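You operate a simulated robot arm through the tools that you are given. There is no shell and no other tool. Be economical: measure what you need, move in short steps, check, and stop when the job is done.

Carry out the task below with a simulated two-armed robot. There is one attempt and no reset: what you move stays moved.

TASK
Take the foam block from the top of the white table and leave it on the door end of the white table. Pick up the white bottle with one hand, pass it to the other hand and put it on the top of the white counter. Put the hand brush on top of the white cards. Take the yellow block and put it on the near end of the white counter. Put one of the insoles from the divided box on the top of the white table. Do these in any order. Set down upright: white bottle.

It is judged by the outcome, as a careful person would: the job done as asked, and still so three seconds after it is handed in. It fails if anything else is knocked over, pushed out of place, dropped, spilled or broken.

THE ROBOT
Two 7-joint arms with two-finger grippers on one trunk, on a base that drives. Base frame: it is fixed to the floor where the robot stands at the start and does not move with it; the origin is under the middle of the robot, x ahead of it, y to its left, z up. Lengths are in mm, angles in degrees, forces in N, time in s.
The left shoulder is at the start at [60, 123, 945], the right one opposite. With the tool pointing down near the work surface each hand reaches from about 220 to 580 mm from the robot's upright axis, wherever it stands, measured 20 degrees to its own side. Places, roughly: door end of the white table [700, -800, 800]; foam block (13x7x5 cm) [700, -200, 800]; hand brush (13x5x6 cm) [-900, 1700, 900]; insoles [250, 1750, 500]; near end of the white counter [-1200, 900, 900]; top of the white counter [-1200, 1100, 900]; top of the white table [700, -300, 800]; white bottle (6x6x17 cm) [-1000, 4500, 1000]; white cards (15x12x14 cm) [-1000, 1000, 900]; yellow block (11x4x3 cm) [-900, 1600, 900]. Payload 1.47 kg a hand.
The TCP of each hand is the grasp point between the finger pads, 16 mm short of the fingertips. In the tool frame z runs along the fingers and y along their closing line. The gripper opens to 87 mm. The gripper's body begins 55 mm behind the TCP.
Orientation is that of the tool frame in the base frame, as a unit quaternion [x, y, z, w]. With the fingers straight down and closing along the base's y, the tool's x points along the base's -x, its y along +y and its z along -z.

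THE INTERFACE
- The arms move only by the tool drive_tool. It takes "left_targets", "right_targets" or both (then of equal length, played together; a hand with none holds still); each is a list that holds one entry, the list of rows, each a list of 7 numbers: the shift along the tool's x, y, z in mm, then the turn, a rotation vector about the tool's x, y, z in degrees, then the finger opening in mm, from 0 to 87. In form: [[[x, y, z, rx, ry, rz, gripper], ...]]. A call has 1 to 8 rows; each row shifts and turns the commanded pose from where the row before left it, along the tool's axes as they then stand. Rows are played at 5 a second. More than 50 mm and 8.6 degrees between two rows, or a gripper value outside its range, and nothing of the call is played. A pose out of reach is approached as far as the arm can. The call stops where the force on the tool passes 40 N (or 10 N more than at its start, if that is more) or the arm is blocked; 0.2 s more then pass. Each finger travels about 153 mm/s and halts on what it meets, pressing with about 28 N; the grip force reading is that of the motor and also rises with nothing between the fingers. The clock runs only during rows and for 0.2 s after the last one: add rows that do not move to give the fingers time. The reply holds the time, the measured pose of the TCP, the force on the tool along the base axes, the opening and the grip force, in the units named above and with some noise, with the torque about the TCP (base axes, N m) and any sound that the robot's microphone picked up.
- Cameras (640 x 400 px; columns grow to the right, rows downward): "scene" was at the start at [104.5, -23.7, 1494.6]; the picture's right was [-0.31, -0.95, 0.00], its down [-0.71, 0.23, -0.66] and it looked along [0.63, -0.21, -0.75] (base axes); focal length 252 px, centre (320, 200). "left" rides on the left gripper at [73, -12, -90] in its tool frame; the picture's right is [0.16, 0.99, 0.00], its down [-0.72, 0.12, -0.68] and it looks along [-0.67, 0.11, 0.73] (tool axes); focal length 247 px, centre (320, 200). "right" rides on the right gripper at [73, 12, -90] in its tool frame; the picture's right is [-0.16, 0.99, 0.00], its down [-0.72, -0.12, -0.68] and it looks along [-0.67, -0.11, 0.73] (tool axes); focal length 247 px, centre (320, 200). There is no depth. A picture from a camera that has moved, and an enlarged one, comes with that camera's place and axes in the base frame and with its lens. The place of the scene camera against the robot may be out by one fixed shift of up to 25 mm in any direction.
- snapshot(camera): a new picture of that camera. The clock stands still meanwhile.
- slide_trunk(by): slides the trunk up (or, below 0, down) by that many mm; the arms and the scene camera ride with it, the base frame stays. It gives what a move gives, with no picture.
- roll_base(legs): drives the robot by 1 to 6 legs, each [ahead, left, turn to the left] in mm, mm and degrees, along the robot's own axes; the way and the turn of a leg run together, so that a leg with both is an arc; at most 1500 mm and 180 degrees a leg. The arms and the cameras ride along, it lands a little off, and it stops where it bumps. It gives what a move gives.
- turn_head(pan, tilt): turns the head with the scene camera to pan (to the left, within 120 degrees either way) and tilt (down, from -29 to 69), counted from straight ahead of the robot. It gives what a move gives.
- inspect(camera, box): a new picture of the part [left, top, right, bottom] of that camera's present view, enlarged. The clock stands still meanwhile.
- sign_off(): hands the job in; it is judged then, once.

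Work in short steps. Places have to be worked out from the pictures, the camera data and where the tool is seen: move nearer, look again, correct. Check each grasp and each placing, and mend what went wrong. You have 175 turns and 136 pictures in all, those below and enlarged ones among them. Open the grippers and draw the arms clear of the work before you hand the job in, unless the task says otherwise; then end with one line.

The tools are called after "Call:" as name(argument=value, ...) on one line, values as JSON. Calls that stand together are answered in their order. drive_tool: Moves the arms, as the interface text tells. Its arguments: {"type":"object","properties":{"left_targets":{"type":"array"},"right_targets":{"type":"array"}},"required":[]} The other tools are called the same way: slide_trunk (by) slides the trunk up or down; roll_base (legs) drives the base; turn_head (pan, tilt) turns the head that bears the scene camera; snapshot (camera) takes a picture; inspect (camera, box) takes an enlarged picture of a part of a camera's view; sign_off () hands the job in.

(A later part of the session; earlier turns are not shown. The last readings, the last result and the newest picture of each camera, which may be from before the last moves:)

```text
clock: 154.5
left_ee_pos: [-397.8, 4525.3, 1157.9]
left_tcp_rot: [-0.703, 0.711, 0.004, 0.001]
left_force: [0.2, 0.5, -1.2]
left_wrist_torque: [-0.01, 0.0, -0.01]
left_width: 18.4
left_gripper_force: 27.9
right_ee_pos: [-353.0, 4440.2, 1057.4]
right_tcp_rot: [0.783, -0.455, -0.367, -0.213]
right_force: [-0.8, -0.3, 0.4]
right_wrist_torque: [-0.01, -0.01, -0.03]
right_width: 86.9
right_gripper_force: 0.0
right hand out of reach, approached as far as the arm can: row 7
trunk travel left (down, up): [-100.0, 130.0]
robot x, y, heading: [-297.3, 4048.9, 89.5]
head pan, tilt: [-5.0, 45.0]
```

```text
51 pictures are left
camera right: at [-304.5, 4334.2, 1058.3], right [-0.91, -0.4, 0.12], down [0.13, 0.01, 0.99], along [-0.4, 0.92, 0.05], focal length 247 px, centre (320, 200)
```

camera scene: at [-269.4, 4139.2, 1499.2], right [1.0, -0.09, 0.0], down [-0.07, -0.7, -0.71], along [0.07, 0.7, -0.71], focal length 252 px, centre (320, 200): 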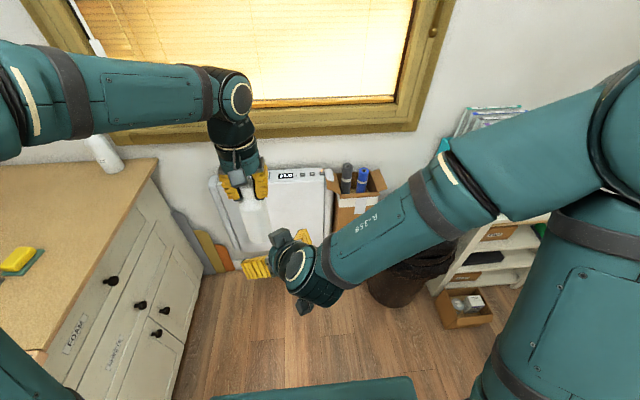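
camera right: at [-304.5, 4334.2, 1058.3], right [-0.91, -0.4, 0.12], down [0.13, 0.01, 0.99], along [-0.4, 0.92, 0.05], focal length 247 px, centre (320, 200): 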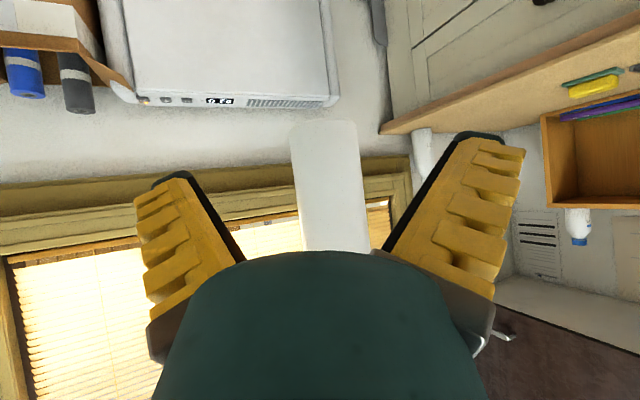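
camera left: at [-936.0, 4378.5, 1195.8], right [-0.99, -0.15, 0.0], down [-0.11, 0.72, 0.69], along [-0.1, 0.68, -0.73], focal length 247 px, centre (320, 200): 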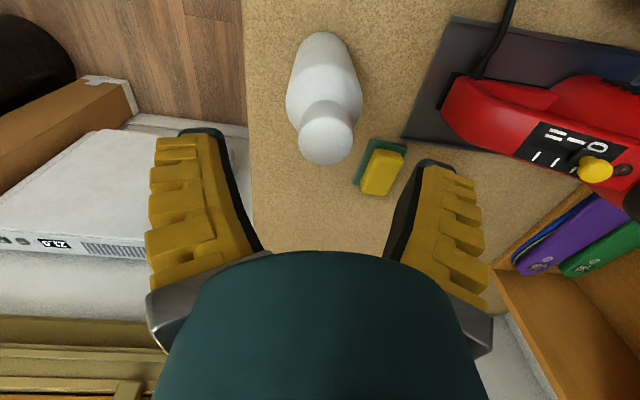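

The bottle stands centred between the right fingers, roughly 100–110 mm ahead. Advance 85 mm horizontally and look.

Call:
drive_tool(right_targets=[[[-13.6, 0, 16.3, 0, 0, 0, 87], [-13.6, 0, 16.3, 0, 0, 0, 87], [-13.6, 0, 16.3, 0, 0, 0, 87], [-13.6, 0, 16.3, 0, 0, 0, 87]]])

Call:
snapshot(camera="right")

Call:
inspect(camera="scene", box=[180, 120, 360, 300])

```text
clock: 155.5
left_ee_pos: [-397.9, 4524.6, 1158.3]
left_tcp_rot: [-0.703, 0.711, 0.005, 0.003]
left_force: [0.2, 0.5, -2.1]
left_wrist_torque: [0.0, -0.04, 0.0]
left_width: 18.8
left_gripper_force: 27.8
right_ee_pos: [-395.6, 4512.6, 1058.4]
right_tcp_rot: [0.783, -0.455, -0.368, -0.213]
right_force: [0.2, -0.3, 1.0]
right_wrist_torque: [0.01, -0.02, 0.0]
right_width: 87.1
right_gripper_force: 0.0
trunk travel left (down, up): [-100.0, 130.0]
robot x, y, heading: [-295.4, 4048.8, 89.7]
head pan, tilt: [-5.0, 45.0]
```

```text
50 pictures are left
camera right: at [-348.2, 4406.7, 1058.8], right [-0.91, -0.4, 0.12], down [0.13, 0.0, 0.99], along [-0.4, 0.91, 0.05], focal length 247 px, centre (320, 200)
```

right: 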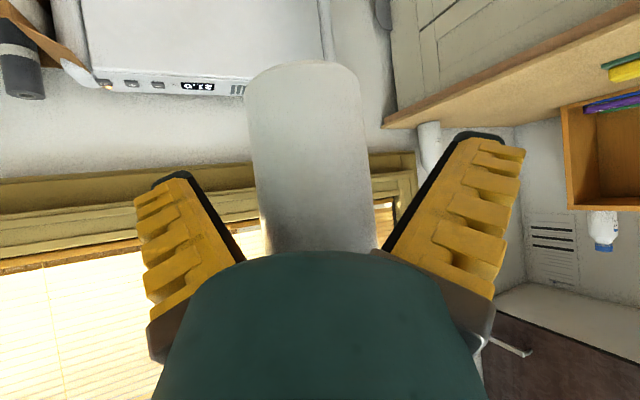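

```text
2.22 times, centred on (270, 210) of scene
camera zoom: at [-268.8, 4138.0, 1499.3], right [1.0, -0.09, 0.0], down [-0.07, -0.7, -0.71], along [0.07, 0.7, -0.71], focal length 560 px, centre (431, 178)
```

zoom: 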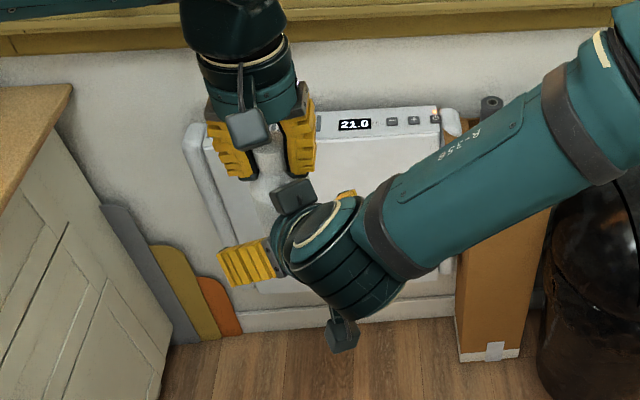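

The box on the back of the right wrist would meet the left fingers if I advance at 50° pitch. I back off, pitch to ~75°, and raise slightly.

Call:
drive_tool(right_targets=[[[13, 0, -15.4, 0, 0, 0, 87], [13, 0, -15.4, 0, 0, 0, 87], [6, 0, -8, 0, -8.3, 0, 87], [0, 0, 0, 0, -8.3, 0, 87], [0, 0, 0, 0, -8.3, 0, 87], [0, 0, 0, 0, 0, 0, 87]]])

Call:
snapshot(camera="right")

```text
clock: 156.9
left_ee_pos: [-396.5, 4523.4, 1159.9]
left_tcp_rot: [-0.702, 0.712, 0.005, 0.002]
left_force: [0.0, -0.8, -2.3]
left_wrist_torque: [-0.02, 0.02, 0.0]
left_width: 18.7
left_gripper_force: 28.3
right_ee_pos: [-378.1, 4480.1, 1060.3]
right_tcp_rot: [0.685, -0.397, -0.529, -0.306]
right_force: [-0.3, 0.6, -0.1]
right_wrist_torque: [-0.04, 0.01, 0.0]
right_width: 87.1
right_gripper_force: 0.1
right hand out of reach, approached as far as the arm can: row 4, 5
trunk travel left (down, up): [-100.0, 130.0]
robot x, y, heading: [-298.4, 4043.3, 89.5]
head pan, tilt: [-5.0, 45.0]
```

```text
48 pictures are left
camera right: at [-336.2, 4383.5, 1012.1], right [-0.88, -0.46, 0.15], down [0.34, -0.35, 0.87], along [-0.34, 0.82, 0.46], focal length 247 px, centre (320, 200)
```

right: 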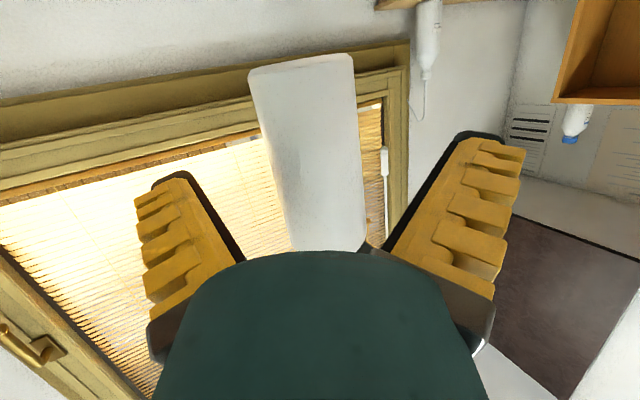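

Pitch is 75° now. Raise 25 mm, correct 5 mm laterally, and advance the last ~45 mm around the bottle body.

Call:
drive_tool(right_targets=[[[-24.2, -5, -6.3, 0, 0, 0, 87], [-4, 0, 15, 0, 0, 0, 87], [-4, 0, 15, 0, 0, 0, 87], [-3, 0, 11, 0, 0, 0, 87], [0, 0, 0, 0, 0, 0, 87]]])

Call:
snapshot(camera="right")

Call:
inspect(camera="scene", box=[180, 120, 360, 300])

```text
clock: 158.1
left_ee_pos: [-397.0, 4523.5, 1159.7]
left_tcp_rot: [-0.703, 0.712, 0.005, 0.003]
left_force: [-0.1, -0.6, -0.9]
left_wrist_torque: [-0.02, -0.02, 0.0]
left_width: 18.4
left_gripper_force: 28.5
right_ee_pos: [-395.3, 4517.6, 1085.4]
right_tcp_rot: [0.685, -0.398, -0.527, -0.306]
right_force: [-0.6, 0.1, 0.2]
right_wrist_torque: [0.0, 0.01, 0.03]
right_width: 86.9
right_gripper_force: 0.1
trunk travel left (down, up): [-100.0, 130.0]
robot x, y, heading: [-300.7, 4048.3, 89.6]
head pan, tilt: [-5.0, 45.0]
```

```text
47 pictures are left
camera right: at [-352.9, 4421.4, 1036.6], right [-0.88, -0.46, 0.15], down [0.34, -0.35, 0.87], along [-0.34, 0.82, 0.46], focal length 247 px, centre (320, 200)
```

right: 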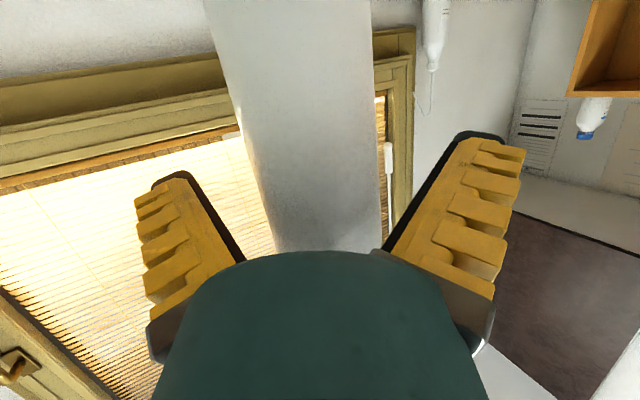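

```text
2.22 times, centred on (270, 210) of scene
camera zoom: at [-268.5, 4137.4, 1499.4], right [1.0, -0.09, 0.0], down [-0.07, -0.7, -0.71], along [0.07, 0.7, -0.71], focal length 560 px, centre (431, 178)
```

zoom: 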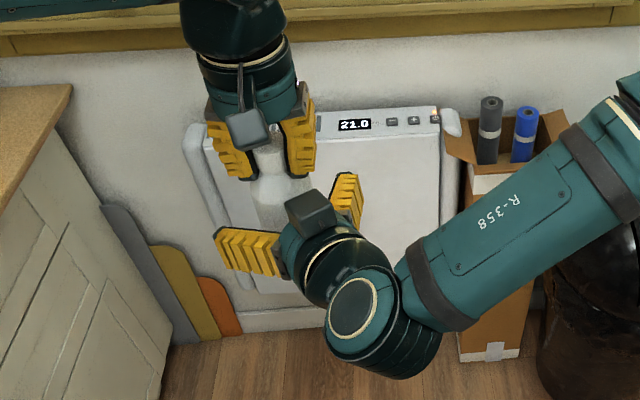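

The bottle body is between the right fingers and centred. Advance 6 mm and close.

Call:
drive_tool(right_targets=[[[-1.5, 0, 6, 0, 0, 0, 87], [0, 0, 0, 0, 0, 0, 65], [0, 0, 0, 0, 0, 0, 55], [0, 0, 0, 0, 0, 0, 45], [0, 0, 0, 0, 0, 0, 40], [0, 0, 0, 0, 0, 0, 40]]])

Call:
snapshot(camera="right")

```text
clock: 159.5
left_ee_pos: [-397.7, 4524.0, 1158.9]
left_tcp_rot: [-0.703, 0.711, 0.005, 0.002]
left_force: [0.5, -3.7, -0.4]
left_wrist_torque: [-0.11, 0.05, 0.16]
left_width: 18.5
left_gripper_force: 27.9
right_ee_pos: [-397.0, 4524.2, 1085.4]
right_tcp_rot: [0.685, -0.397, -0.528, -0.306]
right_force: [-0.9, 4.0, 0.2]
right_wrist_torque: [-0.18, -0.05, -0.18]
right_width: 54.9
right_gripper_force: 28.1
trunk travel left (down, up): [-100.0, 130.0]
robot x, y, heading: [-297.9, 4047.7, 89.5]
head pan, tilt: [-5.0, 45.0]
```

```text
45 pictures are left
camera right: at [-355.3, 4427.3, 1036.9], right [-0.88, -0.46, 0.15], down [0.34, -0.35, 0.87], along [-0.34, 0.82, 0.46], focal length 247 px, centre (320, 200)
```

right: 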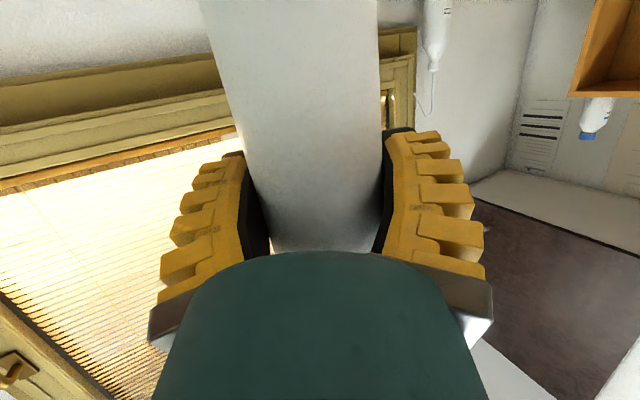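

Right hand grips the body (55 mm, 28 N). Now the left hand opens and rises away.

Call:
drive_tool(left_targets=[[[0, 0, 0, 0, 0, 0, 30], [0, 0, 0, 0, 0, 0, 50], [0, 0, 0, 0, 0, 0, 65], [0, 0, -10, 0, 0, 0, 65], [0, 0, -25, 0, 0, 0, 65], [0, 0, -35, 0, 0, 0, 65], [0, 0, -40, 0, 0, 0, 65], [0, 30, -20, 0, 0, 0, 65]]])

Call:
snapshot(camera="scene")

```text
clock: 161.3
left_ee_pos: [-427.3, 4524.8, 1288.6]
left_tcp_rot: [-0.703, 0.711, 0.005, 0.002]
left_force: [0.1, -0.3, -0.4]
left_wrist_torque: [-0.01, 0.0, -0.05]
left_width: 69.5
left_gripper_force: 2.8
right_ee_pos: [-398.4, 4524.7, 1085.1]
right_tcp_rot: [0.685, -0.397, -0.528, -0.306]
right_force: [0.1, -0.2, 1.1]
right_wrist_torque: [-0.01, -0.02, -0.03]
right_width: 54.9
right_gripper_force: 27.8
trunk travel left (down, up): [-100.0, 130.0]
robot x, y, heading: [-296.4, 4045.7, 89.9]
head pan, tilt: [-5.0, 45.0]
```

```text
44 pictures are left
camera scene: at [-269.8, 4137.4, 1499.4], right [1.0, -0.09, 0.0], down [-0.07, -0.7, -0.71], along [0.07, 0.7, -0.71], focal length 252 px, centre (320, 200)
```

scene: 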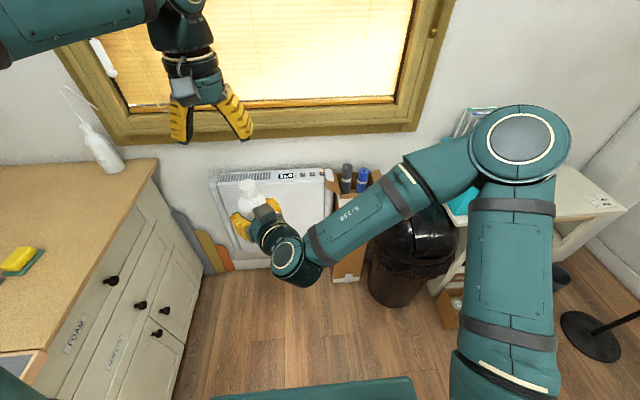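

Handover succeeded. I draw the left hand back, then drive back to the counter.

Call:
drive_tool(left_targets=[[[35, 15, 0, 0, 0, 0, 65], [35, 15, 10, 0, 0, 0, 65], [35, 15, 20, 0, 0, 0, 65], [35, 15, 25, 0, 0, 0, 65], [20, 0, 25, 0, 0, 0, 65]]])

Call:
roll_base(legs=[[0, 60, 0], [-1000, 0, 0], [-1000, 0, 0], [-900, 0, 0]])

Call:
turn_head(pan=60, tilt=40)

Call:
snapshot(camera="scene")

```text
clock: 162.5
left_ee_pos: [-490.8, 4368.4, 1207.0]
left_tcp_rot: [-0.703, 0.711, 0.005, 0.003]
left_force: [-0.2, -0.6, 0.2]
left_wrist_torque: [-0.03, 0.02, 0.0]
left_width: 68.9
left_gripper_force: 2.9
right_ee_pos: [-398.0, 4524.7, 1084.5]
right_tcp_rot: [0.685, -0.398, -0.528, -0.306]
right_force: [0.7, 0.7, 0.7]
right_wrist_torque: [-0.03, 0.02, 0.01]
right_width: 55.4
right_gripper_force: 28.3
trunk travel left (down, up): [-100.0, 130.0]
robot x, y, heading: [-296.7, 4047.2, 89.4]
head pan, tilt: [-5.0, 45.0]
```

```text
clock: 177.6
left_ee_pos: [-584.5, 1472.3, 1208.4]
left_tcp_rot: [-0.7, 0.714, 0.005, 0.003]
left_force: [0.5, -0.2, -0.5]
left_wrist_torque: [-0.01, 0.01, 0.01]
left_width: 68.9
left_gripper_force: 2.4
right_ee_pos: [-490.6, 1627.9, 1086.3]
right_tcp_rot: [0.684, -0.4, -0.527, -0.308]
right_force: [0.3, 0.0, -0.1]
right_wrist_torque: [0.01, -0.01, 0.0]
right_width: 55.2
right_gripper_force: 27.8
trunk travel left (down, up): [-100.0, 130.0]
robot x, y, heading: [-394.1, 1149.5, 89.1]
head pan, tilt: [-5.0, 45.0]
```

```text
clock: 178.9
left_ee_pos: [-585.0, 1472.6, 1207.2]
left_tcp_rot: [-0.701, 0.713, 0.005, 0.003]
left_force: [-0.5, 0.5, 0.1]
left_wrist_torque: [-0.01, -0.03, 0.0]
left_width: 69.2
left_gripper_force: 3.0
right_ee_pos: [-491.4, 1629.9, 1085.7]
right_tcp_rot: [0.684, -0.401, -0.526, -0.308]
right_force: [-0.7, 0.0, 0.2]
right_wrist_torque: [0.01, -0.02, -0.01]
right_width: 55.1
right_gripper_force: 28.1
trunk travel left (down, up): [-100.0, 130.0]
robot x, y, heading: [-393.6, 1152.2, 89.2]
head pan, tilt: [60.0, 40.0]
```

```text
43 pictures are left
camera scene: at [-446.1, 1204.8, 1506.6], right [0.51, 0.86, 0.0], down [0.55, -0.33, -0.77], along [-0.66, 0.39, -0.64], focal length 252 px, centre (320, 200)
```

scene: 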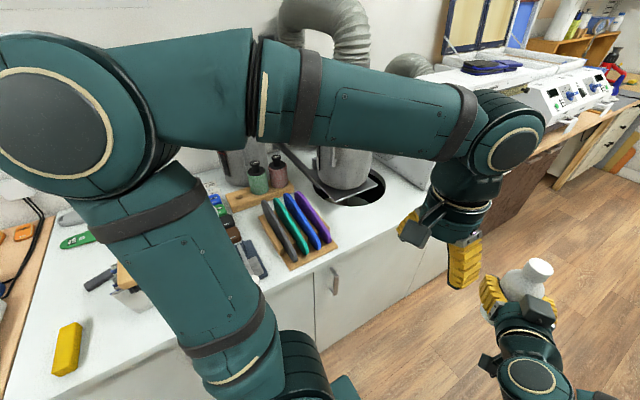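

The clear spot where the yellow block and brush were (≈(-890, 1620)) is good for the bottle. I turn to face the counter and line up.

Call:
roll_base(legs=[[0, -90, 0], [0, 0, 91], [0, -560, 0]])

Call:
turn_head(pan=10, tilt=45)

Call:
snapshot(camera="scene")

```text
clock: 189.3
left_ee_pos: [-625.0, 1512.1, 1207.0]
left_tcp_rot: [1.0, -0.001, -0.006, 0.003]
left_force: [0.2, 0.2, -0.3]
left_wrist_torque: [-0.02, -0.01, 0.03]
left_width: 69.0
left_gripper_force: 3.0
right_ee_pos: [-782.4, 1603.2, 1085.4]
right_tcp_rot: [0.765, 0.206, -0.589, 0.159]
right_force: [0.2, 0.4, -0.1]
right_wrist_torque: [-0.01, -0.01, -0.01]
right_width: 54.8
right_gripper_force: 28.0
trunk travel left (down, up): [-100.0, 130.0]
robot x, y, heading: [-304.2, 1706.7, -179.9]
head pan, tilt: [60.0, 40.0]
```

```text
clock: 190.5
left_ee_pos: [-626.1, 1511.3, 1207.3]
left_tcp_rot: [1.0, -0.002, -0.006, 0.002]
left_force: [0.0, 0.2, 0.0]
left_wrist_torque: [-0.01, -0.01, 0.02]
left_width: 69.3
left_gripper_force: 3.0
right_ee_pos: [-783.9, 1601.6, 1085.0]
right_tcp_rot: [0.765, 0.207, -0.589, 0.16]
right_force: [0.1, -0.8, -0.3]
right_wrist_torque: [0.02, 0.02, 0.0]
right_width: 54.9
right_gripper_force: 27.3
trunk travel left (down, up): [-100.0, 130.0]
robot x, y, heading: [-306.2, 1707.8, -179.8]
head pan, tilt: [10.0, 45.0]
```

```text
42 pictures are left
camera scene: at [-376.3, 1694.3, 1499.4], right [-0.18, 0.98, 0.0], down [0.7, 0.12, -0.71], along [-0.7, -0.12, -0.71], focal length 252 px, centre (320, 200)
```

scene: 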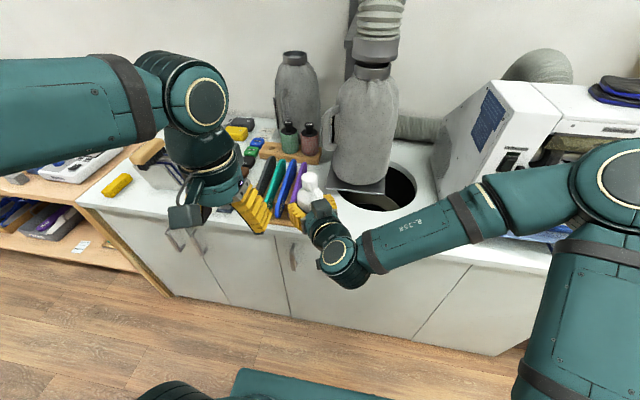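

Move ahead 97 mm and 25 mm right so the bottle is over the clear spot.

Call:
roll_base(legs=[[97, -28, 0]])

Call:
snapshot(camera="scene")

Call:
snapshot(camera="right")

```text
clock: 191.6
left_ee_pos: [-723.3, 1538.8, 1206.0]
left_tcp_rot: [1.0, -0.001, -0.004, 0.004]
left_force: [0.3, 0.1, -0.7]
left_wrist_torque: [-0.02, -0.01, 0.0]
left_width: 68.9
left_gripper_force: 3.5
right_ee_pos: [-881.0, 1629.6, 1083.6]
right_tcp_rot: [0.765, 0.208, -0.588, 0.16]
right_force: [-0.8, 0.6, -2.6]
right_wrist_torque: [-0.01, -0.02, 0.03]
right_width: 54.5
right_gripper_force: 28.0
trunk travel left (down, up): [-100.0, 130.0]
robot x, y, heading: [-397.0, 1737.6, -179.8]
head pan, tilt: [10.0, 45.0]
```

```text
41 pictures are left
camera scene: at [-474.6, 1722.6, 1499.3], right [-0.18, 0.98, 0.0], down [0.7, 0.12, -0.71], along [-0.7, -0.13, -0.71], focal length 252 px, centre (320, 200)
```

scene: 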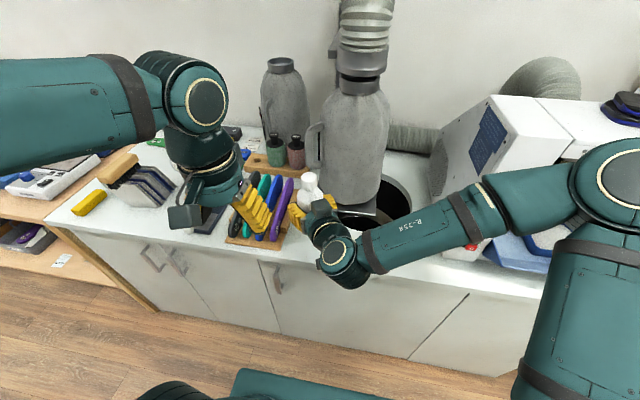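

```text
40 pictures are left
camera right: at [-784.8, 1673.0, 1036.6], right [0.47, -0.87, 0.15], down [0.35, 0.34, 0.87], along [-0.81, -0.35, 0.46], focal length 247 px, centre (320, 200)
```

right: 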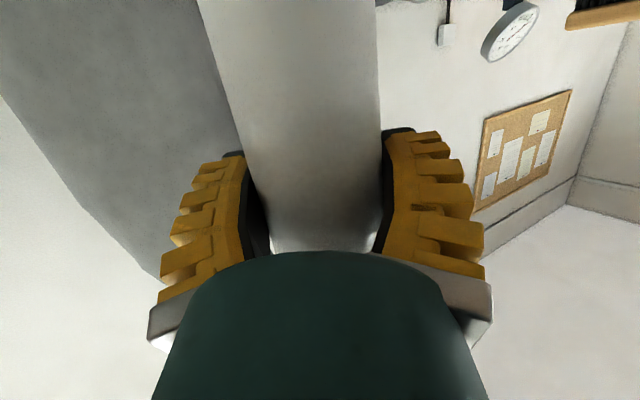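

Alignment fine. Lower the trunk 100 mm, bringing the bottle base to about 910.

Call:
slide_trunk(by=-98)

Call:
inspect(camera="scene", box=[220, 120, 420, 280])

```text
clock: 192.9
left_ee_pos: [-721.1, 1538.9, 1108.8]
left_tcp_rot: [1.0, -0.001, -0.005, 0.002]
left_force: [0.6, -0.5, 0.3]
left_wrist_torque: [0.0, -0.02, 0.01]
left_width: 69.3
left_gripper_force: 2.9
right_ee_pos: [-880.3, 1630.0, 988.8]
right_tcp_rot: [0.765, 0.208, -0.588, 0.16]
right_force: [-0.4, -0.2, -1.8]
right_wrist_torque: [0.05, 0.02, 0.0]
right_width: 54.9
right_gripper_force: 27.6
trunk travel left (down, up): [-2.0, 228.0]
robot x, y, heading: [-405.5, 1735.7, -179.8]
head pan, tilt: [10.0, 45.0]
```

```text
2.50 times, centred on (320, 200) of scene
camera zoom: at [-473.0, 1722.3, 1401.5], right [-0.18, 0.98, 0.0], down [0.7, 0.13, -0.71], along [-0.7, -0.13, -0.71], focal length 630 px, centre (320, 200)
```

zoom: 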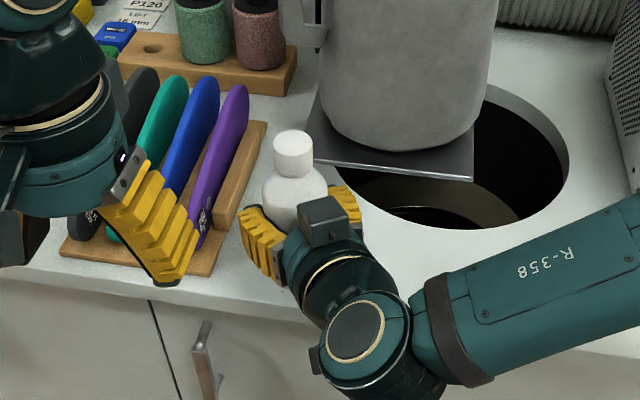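

Lower 45 mm with the arm, then creep to contact.

Call:
drive_tool(right_targets=[[[11.6, 0, 3, 0, 0, 0, 40], [11.6, 0, 3, 0, 0, 0, 40], [11.6, 0, 3, 0, 0, 0, 40], [8.7, 0, 2.3, 0, 0, 0, 40], [0, 0, 0, 0, 0, 0, 40]]])

Call:
drive_tool(right_targets=[[[2.9, 0, 0.8, 0, 0, 0, 40], [2.9, 0, 0.8, 0, 0, 0, 40], [1.9, 0, 0.5, 0, 0, 0, 40], [0, 0, 0, 0, 0, 0, 40]]])

```text
clock: 194.1
left_ee_pos: [-722.9, 1538.2, 1110.3]
left_tcp_rot: [1.0, 0.0, -0.005, 0.001]
left_force: [0.1, -0.3, 1.0]
left_wrist_torque: [-0.01, -0.04, -0.05]
left_width: 69.0
left_gripper_force: 2.7
right_ee_pos: [-879.4, 1630.5, 951.5]
right_tcp_rot: [0.764, 0.209, -0.588, 0.161]
right_force: [-0.3, -0.9, -2.3]
right_wrist_torque: [0.0, 0.02, -0.02]
right_width: 54.7
right_gripper_force: 28.2
right hand out of reach, approached as far as the arm can: row 4
trunk travel left (down, up): [-2.0, 228.0]
robot x, y, heading: [-404.0, 1737.2, -179.7]
head pan, tilt: [10.0, 45.0]
```

```text
clock: 195.1
left_ee_pos: [-723.6, 1538.1, 1110.2]
left_tcp_rot: [1.0, -0.001, -0.005, 0.001]
left_force: [-0.8, 0.1, -0.1]
left_wrist_torque: [-0.01, 0.0, 0.02]
left_width: 69.3
left_gripper_force: 3.0
right_ee_pos: [-879.3, 1629.5, 947.4]
right_tcp_rot: [0.765, 0.206, -0.588, 0.159]
right_force: [-0.5, -0.4, -2.6]
right_wrist_torque: [-0.01, 0.01, 0.01]
right_width: 54.7
right_gripper_force: 27.9
right hand out of reach, approached as far as the arm can: row 2
trunk travel left (down, up): [-2.0, 228.0]
robot x, y, heading: [-402.0, 1735.1, -180.0]
head pan, tilt: [10.0, 45.0]
```

The arm is hitting a joint limit in this posture; I extend 24 mm ahead, then keep lowering.

Call:
drive_tool(right_targets=[[[-2.7, -6, 10, 0, 0, 0, 40], [-2.7, -6, 10, 0, 0, 0, 40], [2.9, 0, 0.8, 0, 0, 0, 40], [2.9, 0, 0.8, 0, 0, 0, 40], [2.9, 0, 0.8, 0, 0, 0, 40], [0, 0, 0, 0, 0, 0, 40]]])

```text
clock: 196.5
left_ee_pos: [-721.8, 1537.4, 1109.0]
left_tcp_rot: [1.0, -0.001, -0.005, 0.002]
left_force: [0.3, -0.3, -0.2]
left_wrist_torque: [0.02, 0.02, -0.01]
left_width: 69.1
left_gripper_force: 3.0
right_ee_pos: [-908.2, 1636.9, 955.0]
right_tcp_rot: [0.765, 0.208, -0.588, 0.16]
right_force: [0.9, 1.2, -1.9]
right_wrist_torque: [0.0, 0.0, 0.03]
right_width: 54.9
right_gripper_force: 28.2
right hand out of reach, approached as far as the arm can: row 1, 3, 4, 5
trunk travel left (down, up): [-2.0, 228.0]
robot x, y, heading: [-403.8, 1736.8, -179.9]
head pan, tilt: [10.0, 45.0]
```

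Extending made it worse, so I retract and yaw the hand further left about the bottle axis, then try lowering.

Call:
drive_tool(right_targets=[[[3.4, 7.5, -12.5, 0, 0, 0, 40], [3.4, 7.5, -12.5, 0, 0, 0, 40], [0, 0, 0, -7.7, 0, -2.0, 40], [0, 0, 0, -7.7, 0, -2.0, 40], [2.9, 0, 0.8, 0, 0, 0, 40], [0, 0, 0, 0, 0, 0, 40]]])

```text
clock: 197.9
left_ee_pos: [-722.4, 1538.5, 1110.1]
left_tcp_rot: [1.0, -0.002, -0.006, 0.001]
left_force: [0.2, -0.5, -0.5]
left_wrist_torque: [0.0, 0.03, -0.02]
left_width: 69.2
left_gripper_force: 2.6
right_ee_pos: [-879.7, 1637.4, 952.3]
right_tcp_rot: [0.728, 0.312, -0.561, 0.241]
right_force: [0.2, 0.3, -2.2]
right_wrist_torque: [-0.02, 0.0, -0.01]
right_width: 54.9
right_gripper_force: 28.0
trunk travel left (down, up): [-2.0, 228.0]
robot x, y, heading: [-404.2, 1734.9, -179.9]
head pan, tilt: [10.0, 45.0]
```

No reach complaint now. Lower in small steps.

Call:
drive_tool(right_targets=[[[2.9, 0, 0.8, 0, 0, 0, 40], [2.9, 0, 0.8, 0, 0, 0, 40], [2.9, 0, 0.8, 0, 0, 0, 40], [2.9, 0, 0.8, 0, 0, 0, 40], [0, 0, 0, 0, 0, 0, 40]]])

Call:
snapshot(camera="scene")

```text
clock: 199.1
left_ee_pos: [-722.2, 1537.9, 1110.1]
left_tcp_rot: [1.0, -0.001, -0.006, 0.002]
left_force: [0.3, -0.4, 0.4]
left_wrist_torque: [0.02, -0.01, 0.03]
left_width: 69.1
left_gripper_force: 2.7
right_ee_pos: [-880.2, 1636.1, 939.6]
right_tcp_rot: [0.728, 0.311, -0.561, 0.241]
right_force: [-0.3, 0.2, -1.4]
right_wrist_torque: [0.02, 0.0, 0.01]
right_width: 54.6
right_gripper_force: 28.4
trunk travel left (down, up): [-2.0, 228.0]
robot x, y, heading: [-402.3, 1731.9, -179.7]
head pan, tilt: [10.0, 45.0]
```

```text
38 pictures are left
camera scene: at [-473.1, 1722.3, 1401.4], right [-0.18, 0.98, 0.0], down [0.7, 0.13, -0.71], along [-0.7, -0.13, -0.71], focal length 252 px, centre (320, 200)
```

scene: 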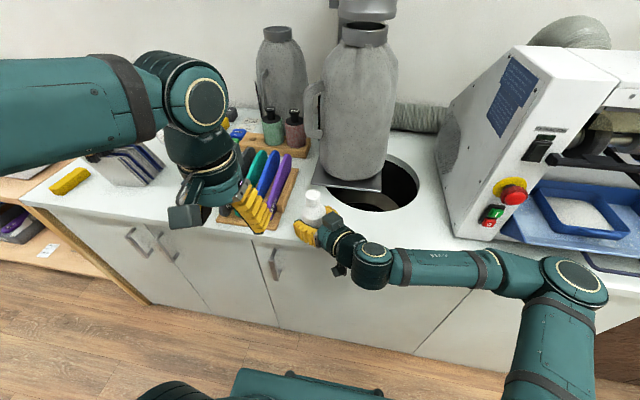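

Continue lowering by 2 mm steps.

Call:
drive_tool(right_targets=[[[1.95, 0, 0.5, 0, 0, 0, 40], [1.95, 0, 0.5, 0, 0, 0, 40], [1.95, 0, 0.5, 0, 0, 0, 40], [0, 0, 0, 0, 0, 0, 40]]])

```text
clock: 200.1
left_ee_pos: [-720.9, 1538.9, 1110.3]
left_tcp_rot: [1.0, -0.001, -0.006, 0.003]
left_force: [-1.0, -0.4, 0.4]
left_wrist_torque: [0.01, 0.01, 0.03]
left_width: 68.9
left_gripper_force: 2.9
right_ee_pos: [-878.6, 1637.0, 936.2]
right_tcp_rot: [0.728, 0.311, -0.562, 0.24]
right_force: [-4.3, 0.1, 19.5]
right_wrist_torque: [0.0, 0.09, 0.0]
right_width: 55.7
right_gripper_force: 28.1
trunk travel left (down, up): [-2.0, 228.0]
robot x, y, heading: [-405.8, 1738.0, -179.6]
head pan, tilt: [10.0, 45.0]
```

Contact at 19 N. Verify visually that it is the bottle base on the counter.

Call:
inspect(camera="scene", box=[260, 150, 420, 290])

Call:
snapshot(camera="right")

```text
2.86 times, centred on (340, 220) of scene
camera zoom: at [-472.1, 1722.4, 1401.5], right [-0.18, 0.98, 0.0], down [0.7, 0.13, -0.71], along [-0.7, -0.13, -0.71], focal length 720 px, centre (263, 143)
```

zoom: 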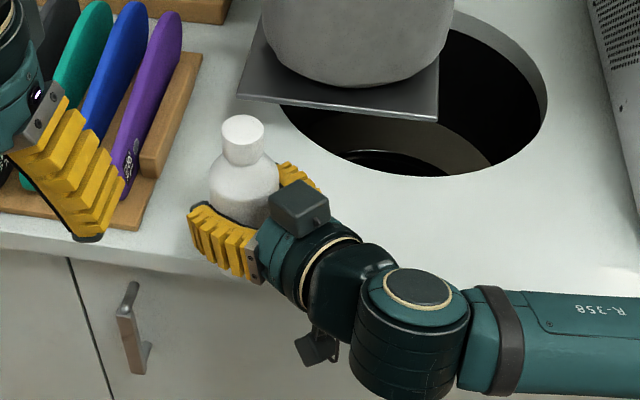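

```text
36 pictures are left
camera right: at [-798.5, 1704.7, 887.2], right [0.69, -0.71, 0.15], down [0.24, 0.42, 0.87], along [-0.68, -0.56, 0.47], focal length 247 px, centre (320, 200)
```

right: 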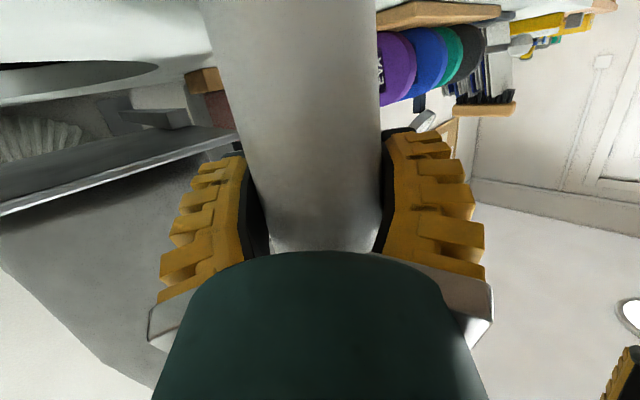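

Torque about the TCP is ~0, so the contact is the bottle base directly below. Relieve slightly, open, and check before retreating.

Call:
drive_tool(right_targets=[[[-1.5, 0, -0.4, 0, 0, 0, 40], [0, 0, 0, 0, 0, 0, 52], [0, 0, 0, 0, 0, 0, 62], [0, 0, 0, 0, 0, 0, 74], [0, 0, 0, 0, 0, 0, 86], [0, 0, 0, 0, 0, 0, 86]]])

Call:
snapshot(camera="right")

```text
clock: 201.5
left_ee_pos: [-722.2, 1539.0, 1109.2]
left_tcp_rot: [1.0, -0.001, -0.005, 0.003]
left_force: [-0.6, -0.5, 0.1]
left_wrist_torque: [0.01, 0.03, 0.04]
left_width: 69.3
left_gripper_force: 2.7
right_ee_pos: [-879.6, 1635.4, 935.0]
right_tcp_rot: [0.728, 0.311, -0.561, 0.241]
right_force: [0.1, 0.3, -0.2]
right_wrist_torque: [0.0, 0.01, -0.06]
right_width: 86.4
right_gripper_force: 0.1
trunk travel left (down, up): [-2.0, 228.0]
robot x, y, heading: [-405.4, 1734.2, -180.0]
head pan, tilt: [10.0, 45.0]
```

```text
35 pictures are left
camera right: at [-798.6, 1704.7, 887.1], right [0.69, -0.71, 0.15], down [0.24, 0.42, 0.87], along [-0.69, -0.56, 0.46], focal length 247 px, centre (320, 200)
```

right: 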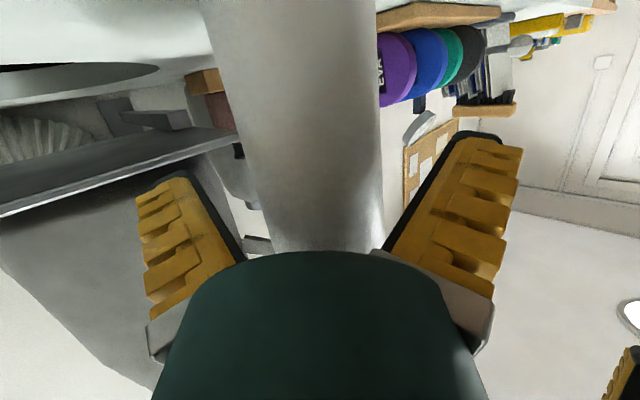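

Bottle stands free. Retreat straight back along the pointing direction.

Call:
drive_tool(right_targets=[[[2.6, 0, -9.7, 0, 0, 0, 87], [5.2, 0, -19.3, 0, 0, 0, 87], [5.2, 0, -19.3, 0, 0, 0, 87], [5.2, 0, -19.3, 0, 0, 0, 87], [5.2, 0, -19.3, 0, 0, 0, 87]]])

Call:
snapshot(camera="scene")

```text
clock: 202.7
left_ee_pos: [-722.5, 1538.4, 1108.7]
left_tcp_rot: [1.0, -0.001, -0.005, 0.002]
left_force: [0.6, 0.3, -0.2]
left_wrist_torque: [0.0, 0.0, 0.0]
left_width: 69.3
left_gripper_force: 2.8
right_ee_pos: [-848.6, 1690.5, 932.0]
right_tcp_rot: [0.729, 0.312, -0.561, 0.241]
right_force: [0.5, 0.3, 0.0]
right_wrist_torque: [0.02, 0.02, 0.0]
right_width: 86.7
right_gripper_force: 0.0
right hand out of reach, approached as far as the arm can: row 4, 5
trunk travel left (down, up): [-2.0, 228.0]
robot x, y, heading: [-403.3, 1738.2, -179.8]
head pan, tilt: [10.0, 45.0]
```

```text
34 pictures are left
camera scene: at [-472.9, 1722.5, 1401.4], right [-0.18, 0.98, 0.0], down [0.7, 0.13, -0.71], along [-0.7, -0.13, -0.71], focal length 252 px, centre (320, 200)
```

scene: 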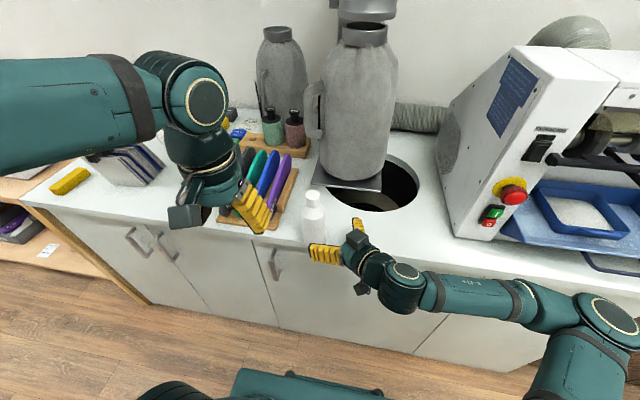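

Bottle is upright on the counter. Back the base off, raise the trunk, and return the right hand to pointing down.

Call:
roll_base(legs=[[-90, 0, 0]])

Call:
slide_trunk(by=98)

Call:
drive_tool(right_targets=[[[0, 0, 0, 0, 8.4, 0, 80], [0, 0, 0, 0, 8.4, 0, 80], [0, 0, 0, 0, 8.4, 0, 80], [0, 0, 0, 0, 8.4, 0, 80], [0, 0, 0, 0, 8.4, 0, 80], [0, 0, 0, 0, 8.4, 0, 80], [0, 0, 0, 0, 8.4, 0, 80], [0, 0, 0, 0, 8.4, 0, 80]]])

Call:
drive_tool(right_targets=[[[0, 0, 0, 0, 7.8, 0, 80], [0, 0, 0, 0, 0, 7.7, 80], [0, 0, 0, 0, 0, 7.7, 80], [0, 0, 0, 0, 0, 7.7, 80], [0, 0, 0, 0, 0, 7.7, 80], [0, 0, 0, 0, 0, 7.7, 80], [0, 0, 0, 0, 0, 7.7, 80]]])

```text
clock: 203.8
left_ee_pos: [-629.3, 1538.3, 1110.4]
left_tcp_rot: [1.0, -0.001, -0.005, 0.001]
left_force: [0.5, -0.3, -0.4]
left_wrist_torque: [0.01, 0.03, -0.03]
left_width: 69.3
left_gripper_force: 2.8
right_ee_pos: [-757.9, 1690.1, 932.3]
right_tcp_rot: [0.728, 0.312, -0.561, 0.241]
right_force: [0.0, -0.1, -0.4]
right_wrist_torque: [0.0, -0.04, 0.01]
right_width: 87.0
right_gripper_force: 0.1
trunk travel left (down, up): [-2.0, 228.0]
robot x, y, heading: [-315.1, 1735.0, -179.7]
head pan, tilt: [10.0, 45.0]
```

```text
clock: 205.2
left_ee_pos: [-630.9, 1538.4, 1207.3]
left_tcp_rot: [1.0, -0.001, -0.005, 0.003]
left_force: [0.1, -0.4, 0.3]
left_wrist_torque: [-0.03, -0.04, -0.01]
left_width: 69.0
left_gripper_force: 2.3
right_ee_pos: [-758.5, 1690.8, 1030.0]
right_tcp_rot: [0.729, 0.312, -0.56, 0.241]
right_force: [-0.1, 0.3, -0.4]
right_wrist_torque: [0.01, -0.02, 0.0]
right_width: 87.0
right_gripper_force: 0.2
trunk travel left (down, up): [-100.0, 130.0]
robot x, y, heading: [-311.9, 1738.1, -179.6]
head pan, tilt: [10.0, 45.0]
```

```text
clock: 207.0
left_ee_pos: [-631.4, 1538.6, 1207.4]
left_tcp_rot: [1.0, -0.001, -0.005, 0.001]
left_force: [-0.3, -0.3, -0.3]
left_wrist_torque: [-0.01, -0.01, 0.0]
left_width: 69.4
left_gripper_force: 2.8
right_ee_pos: [-758.7, 1691.2, 1030.0]
right_tcp_rot: [0.917, 0.392, -0.063, 0.028]
right_force: [-0.3, -0.2, 0.2]
right_wrist_torque: [0.0, 0.01, -0.01]
right_width: 81.6
right_gripper_force: 0.8
trunk travel left (down, up): [-100.0, 130.0]
robot x, y, heading: [-312.8, 1733.8, -180.1]
head pan, tilt: [10.0, 45.0]
```

```text
clock: 208.6
left_ee_pos: [-630.3, 1538.8, 1208.3]
left_tcp_rot: [1.0, -0.002, -0.004, 0.001]
left_force: [-0.1, -0.4, -0.5]
left_wrist_torque: [0.01, -0.03, -0.03]
left_width: 69.5
left_gripper_force: 3.1
right_ee_pos: [-759.1, 1690.7, 1030.2]
right_tcp_rot: [1.0, 0.001, -0.001, 0.002]
right_force: [0.3, 0.2, 0.2]
right_wrist_torque: [0.01, 0.0, 0.04]
right_width: 81.7
right_gripper_force: 1.2
trunk travel left (down, up): [-100.0, 130.0]
robot x, y, heading: [-315.2, 1738.1, -179.7]
head pan, tilt: [10.0, 45.0]
```

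Draw the right hand in, then turn around to face the divided box.

Call:
drive_tool(right_targets=[[[24, -40, -8, 0, 0, 0, 80], [24, -40, -8, 0, 0, 0, 80], [24, -40, -8, 0, 0, 0, 80], [24, -40, -8, 0, 0, 0, 80], [24, -40, -8, 0, 0, 0, 80], [20, -35, 0, 0, 0, 0, 80]]])

Call:
roll_base(legs=[[0, 0, 90], [0, 0, 90]])

Call:
turn_head(pan=0, tilt=55)

Call:
snapshot(camera="scene")

```text
clock: 210.0
left_ee_pos: [-631.2, 1538.7, 1207.9]
left_tcp_rot: [1.0, -0.001, -0.005, 0.003]
left_force: [-0.9, -0.7, -0.7]
left_wrist_torque: [-0.03, -0.03, -0.02]
left_width: 69.2
left_gripper_force: 2.9
right_ee_pos: [-617.8, 1930.6, 1068.9]
right_tcp_rot: [1.0, 0.002, -0.001, 0.003]
right_force: [0.5, 1.0, -0.1]
right_wrist_torque: [0.01, 0.01, -0.02]
right_width: 81.7
right_gripper_force: 1.0
trunk travel left (down, up): [-100.0, 130.0]
robot x, y, heading: [-309.5, 1737.7, -179.6]
head pan, tilt: [10.0, 45.0]
```

```text
clock: 218.0
left_ee_pos: [10.4, 1928.4, 1206.6]
left_tcp_rot: [0.011, 1.0, 0.002, 0.005]
left_force: [-0.8, -0.3, -0.1]
left_wrist_torque: [-0.02, -0.01, 0.01]
left_width: 69.1
left_gripper_force: 3.2
right_ee_pos: [-9.1, 1537.3, 1069.7]
right_tcp_rot: [0.007, 1.0, 0.002, 0.001]
right_force: [0.3, -0.1, -0.4]
right_wrist_torque: [-0.02, -0.02, -0.01]
right_width: 81.8
right_gripper_force: 1.1
trunk travel left (down, up): [-100.0, 130.0]
robot x, y, heading: [-312.2, 1735.0, -0.8]
head pan, tilt: [10.0, 45.0]
```

```text
clock: 218.7
left_ee_pos: [10.3, 1927.5, 1207.8]
left_tcp_rot: [0.01, 1.0, 0.002, 0.005]
left_force: [-0.2, -0.6, 0.4]
left_wrist_torque: [-0.04, 0.0, 0.01]
left_width: 69.0
left_gripper_force: 2.8
right_ee_pos: [-8.5, 1535.8, 1069.3]
right_tcp_rot: [0.008, 1.0, 0.002, 0.001]
right_force: [-0.1, 1.0, 0.5]
right_wrist_torque: [-0.02, 0.03, -0.01]
right_width: 81.6
right_gripper_force: 0.5
trunk travel left (down, up): [-100.0, 130.0]
robot x, y, heading: [-312.1, 1734.8, -0.8]
head pan, tilt: [0.0, 55.0]
```

```text
33 pictures are left
camera scene: at [-210.0, 1735.8, 1486.0], right [-0.01, -1.0, 0.0], down [-0.82, 0.01, -0.57], along [0.57, -0.01, -0.82], focal length 252 px, centre (320, 200)
```

scene: 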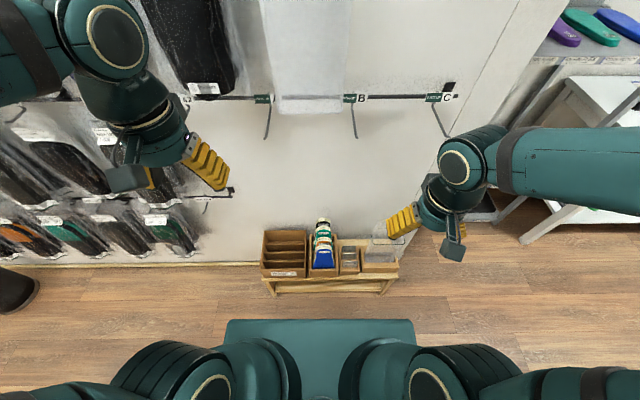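

Zoom in on the divided box.

Call:
inspect(camera="scene", box=[250, 205, 410, 305])

```text
4.00 times, centred on (330, 255) of scene
camera zoom: at [-210.0, 1735.8, 1486.0], right [-0.01, -1.0, 0.0], down [-0.82, 0.01, -0.57], along [0.57, -0.01, -0.82], focal length 1008 px, centre (280, -20)
```

zoom: 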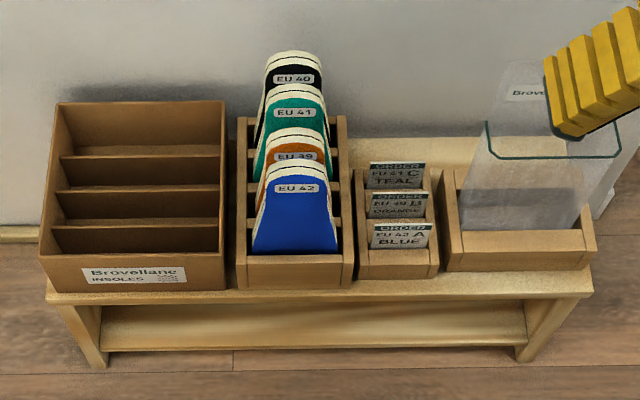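

The insoles stand upright in slots; blue is front-most at about (215, 1719). I'll use the left arm: reposition the base right 160 mm and ahead 60 mm.

Call:
roll_base(legs=[[0, -160, 0.8], [60, 0, 0]])

Call:
drive_tool(left_targets=[[[0, 0, 10, 0, 0, -8.5, 60], [0, 0, 10, 0, 0, -8.5, 60], [0, 0, 10, 0, 0, -8.5, 60], [0, 0, 10, 0, 0, -8.5, 60], [0, 0, 10, 0, 0, -8.5, 60], [0, 0, 10, 0, 0, -8.5, 60], [0, 0, 10, 0, 0, -8.5, 60], [0, 0, 10, 0, 0, -8.5, 60]]])

Call:
drive_tool(left_targets=[[[0, 0, 20, 0, 0, -8, 60], [0, 0, 20, 0, 0, -7, 60], [0, 0, 20, 0, 0, -7, 60], [0, 0, 20, 0, 0, 0, 60]]])

Call:
snapshot(camera="left")

```text
clock: 221.3
left_ee_pos: [68.9, 1771.7, 1206.7]
left_tcp_rot: [0.001, 1.0, 0.002, 0.005]
left_force: [0.1, 0.1, 0.5]
left_wrist_torque: [0.02, 0.06, 0.0]
left_width: 69.0
left_gripper_force: 3.2
right_ee_pos: [55.8, 1380.4, 1068.2]
right_tcp_rot: [0.0, 1.0, 0.001, 0.0]
right_force: [0.4, 0.1, -0.3]
right_wrist_torque: [-0.01, 0.0, -0.02]
right_width: 81.4
right_gripper_force: 1.4
trunk travel left (down, up): [-100.0, 130.0]
robot x, y, heading: [-255.6, 1575.2, 0.1]
head pan, tilt: [0.0, 55.0]
```

```text
clock: 223.1
left_ee_pos: [68.4, 1770.7, 1128.2]
left_tcp_rot: [-0.558, 0.83, -0.002, 0.005]
left_force: [0.2, -0.2, -0.5]
left_wrist_torque: [-0.02, 0.03, 0.0]
left_width: 64.7
left_gripper_force: 2.9
right_ee_pos: [53.8, 1380.2, 1068.5]
right_tcp_rot: [-0.001, 1.0, 0.001, 0.001]
right_force: [-0.1, 0.0, -0.3]
right_wrist_torque: [0.02, 0.01, 0.01]
right_width: 81.8
right_gripper_force: 1.4
trunk travel left (down, up): [-100.0, 130.0]
robot x, y, heading: [-255.6, 1576.0, 0.1]
head pan, tilt: [0.0, 55.0]
```

```text
clock: 224.1
left_ee_pos: [70.2, 1771.6, 1045.8]
left_tcp_rot: [-0.706, 0.708, -0.002, 0.005]
left_force: [-1.0, 0.1, 0.5]
left_wrist_torque: [-0.01, -0.01, -0.01]
left_width: 64.6
left_gripper_force: 3.1
right_ee_pos: [54.2, 1381.4, 1068.5]
right_tcp_rot: [0.0, 1.0, 0.001, 0.001]
right_force: [-0.2, 0.0, 0.5]
right_wrist_torque: [0.01, -0.02, 0.0]
right_width: 81.5
right_gripper_force: 1.3
trunk travel left (down, up): [-100.0, 130.0]
robot x, y, heading: [-252.9, 1577.1, -0.1]
head pan, tilt: [0.0, 55.0]
```

```text
31 pictures are left
camera left: at [80.6, 1698.2, 1136.4], right [-0.99, -0.16, -0.01], down [-0.12, 0.72, 0.68], along [-0.1, 0.68, -0.73], focal length 247 px, centre (320, 200)
```

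left: 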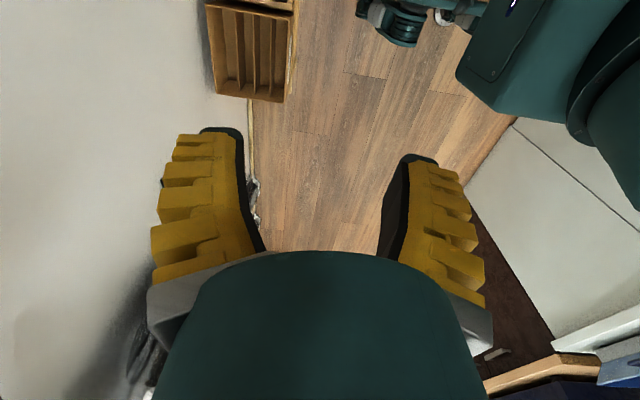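

I move the hand toward the insoles, slightly short in y, so its camera sees them.

Call:
drive_tool(left_targets=[[[32, -28, 23, 0, 0, 0, 60], [32, -28, 23, 0, 0, 0, 60], [32, -28, 23, 0, 0, 0, 60], [32, -28, 23, 0, 0, 0, 60]]])

Call:
snapshot(camera="left")

```text
clock: 225.3
left_ee_pos: [157.8, 1667.2, 966.3]
left_tcp_rot: [0.716, -0.698, 0.007, -0.01]
left_force: [0.8, 0.1, 0.5]
left_wrist_torque: [0.0, 0.02, 0.02]
left_width: 65.0
left_gripper_force: 3.5
right_ee_pos: [35.4, 1392.5, 1075.5]
right_tcp_rot: [-0.006, 1.0, -0.001, 0.009]
right_force: [-0.4, 0.1, 0.2]
right_wrist_torque: [0.0, -0.04, -0.01]
right_width: 81.6
right_gripper_force: 0.8
trunk travel left (down, up): [-100.0, 130.0]
robot x, y, heading: [-253.3, 1580.8, 0.8]
head pan, tilt: [0.0, 55.0]
stopped in row 4 (left hand): the arm was blocked; the commanded pose is now the measured one
```

```text
30 pictures are left
camera left: at [168.2, 1593.6, 1057.0], right [-0.98, -0.18, -0.03], down [-0.15, 0.72, 0.68], along [-0.11, 0.67, -0.73], focal length 247 px, centre (320, 200)
```

left: 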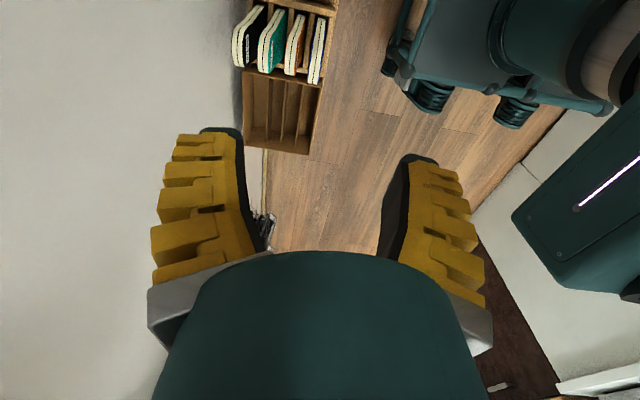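

Blocked: the wrist met a wall hook (hooks at z≈1130, x≥195). I retreat toward the robot, then go lower so as to pass under the hooks.

Call:
drive_tool(left_targets=[[[0, 30, 0, 0, 0, 0, 60], [0, 40, 0, 0, 0, 0, 60], [0, 30, 0, 0, 0, 0, 60], [0, 0, 0, 0, 0, 0, 60]]])

Call:
turn_head(pan=10, tilt=45)

Call:
snapshot(camera="scene")

```text
clock: 226.3
left_ee_pos: [73.0, 1655.8, 956.0]
left_tcp_rot: [0.713, -0.702, -0.001, -0.005]
left_force: [-0.5, 0.1, -0.2]
left_wrist_torque: [-0.05, 0.02, 0.01]
left_width: 64.5
left_gripper_force: 3.1
right_ee_pos: [51.7, 1386.4, 1068.9]
right_tcp_rot: [-0.004, 1.0, 0.003, 0.001]
right_force: [-1.0, 0.6, 0.4]
right_wrist_torque: [-0.01, 0.0, 0.01]
right_width: 81.6
right_gripper_force: 0.7
trunk travel left (down, up): [-100.0, 130.0]
robot x, y, heading: [-256.9, 1576.7, 0.5]
head pan, tilt: [0.0, 55.0]
```

```text
clock: 227.0
left_ee_pos: [74.4, 1655.0, 956.4]
left_tcp_rot: [0.712, -0.702, -0.001, -0.007]
left_force: [-0.3, 0.4, -0.4]
left_wrist_torque: [0.0, 0.02, 0.01]
left_width: 64.6
left_gripper_force: 3.2
right_ee_pos: [53.0, 1386.0, 1070.2]
right_tcp_rot: [-0.003, 1.0, 0.002, 0.001]
right_force: [0.5, -0.5, 0.2]
right_wrist_torque: [0.01, -0.03, 0.02]
right_width: 81.5
right_gripper_force: 1.1
trunk travel left (down, up): [-100.0, 130.0]
robot x, y, heading: [-258.4, 1579.4, 0.6]
head pan, tilt: [10.0, 45.0]
```

```text
29 pictures are left
camera scene: at [-145.8, 1593.0, 1499.3], right [0.18, -0.98, 0.0], down [-0.7, -0.13, -0.71], along [0.7, 0.13, -0.71], focal length 252 px, centre (320, 200)
```

scene: 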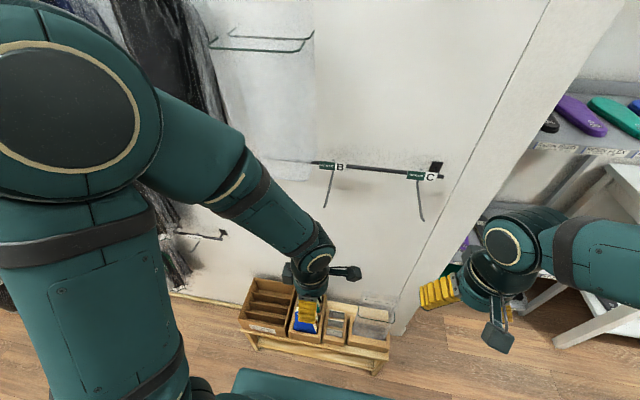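

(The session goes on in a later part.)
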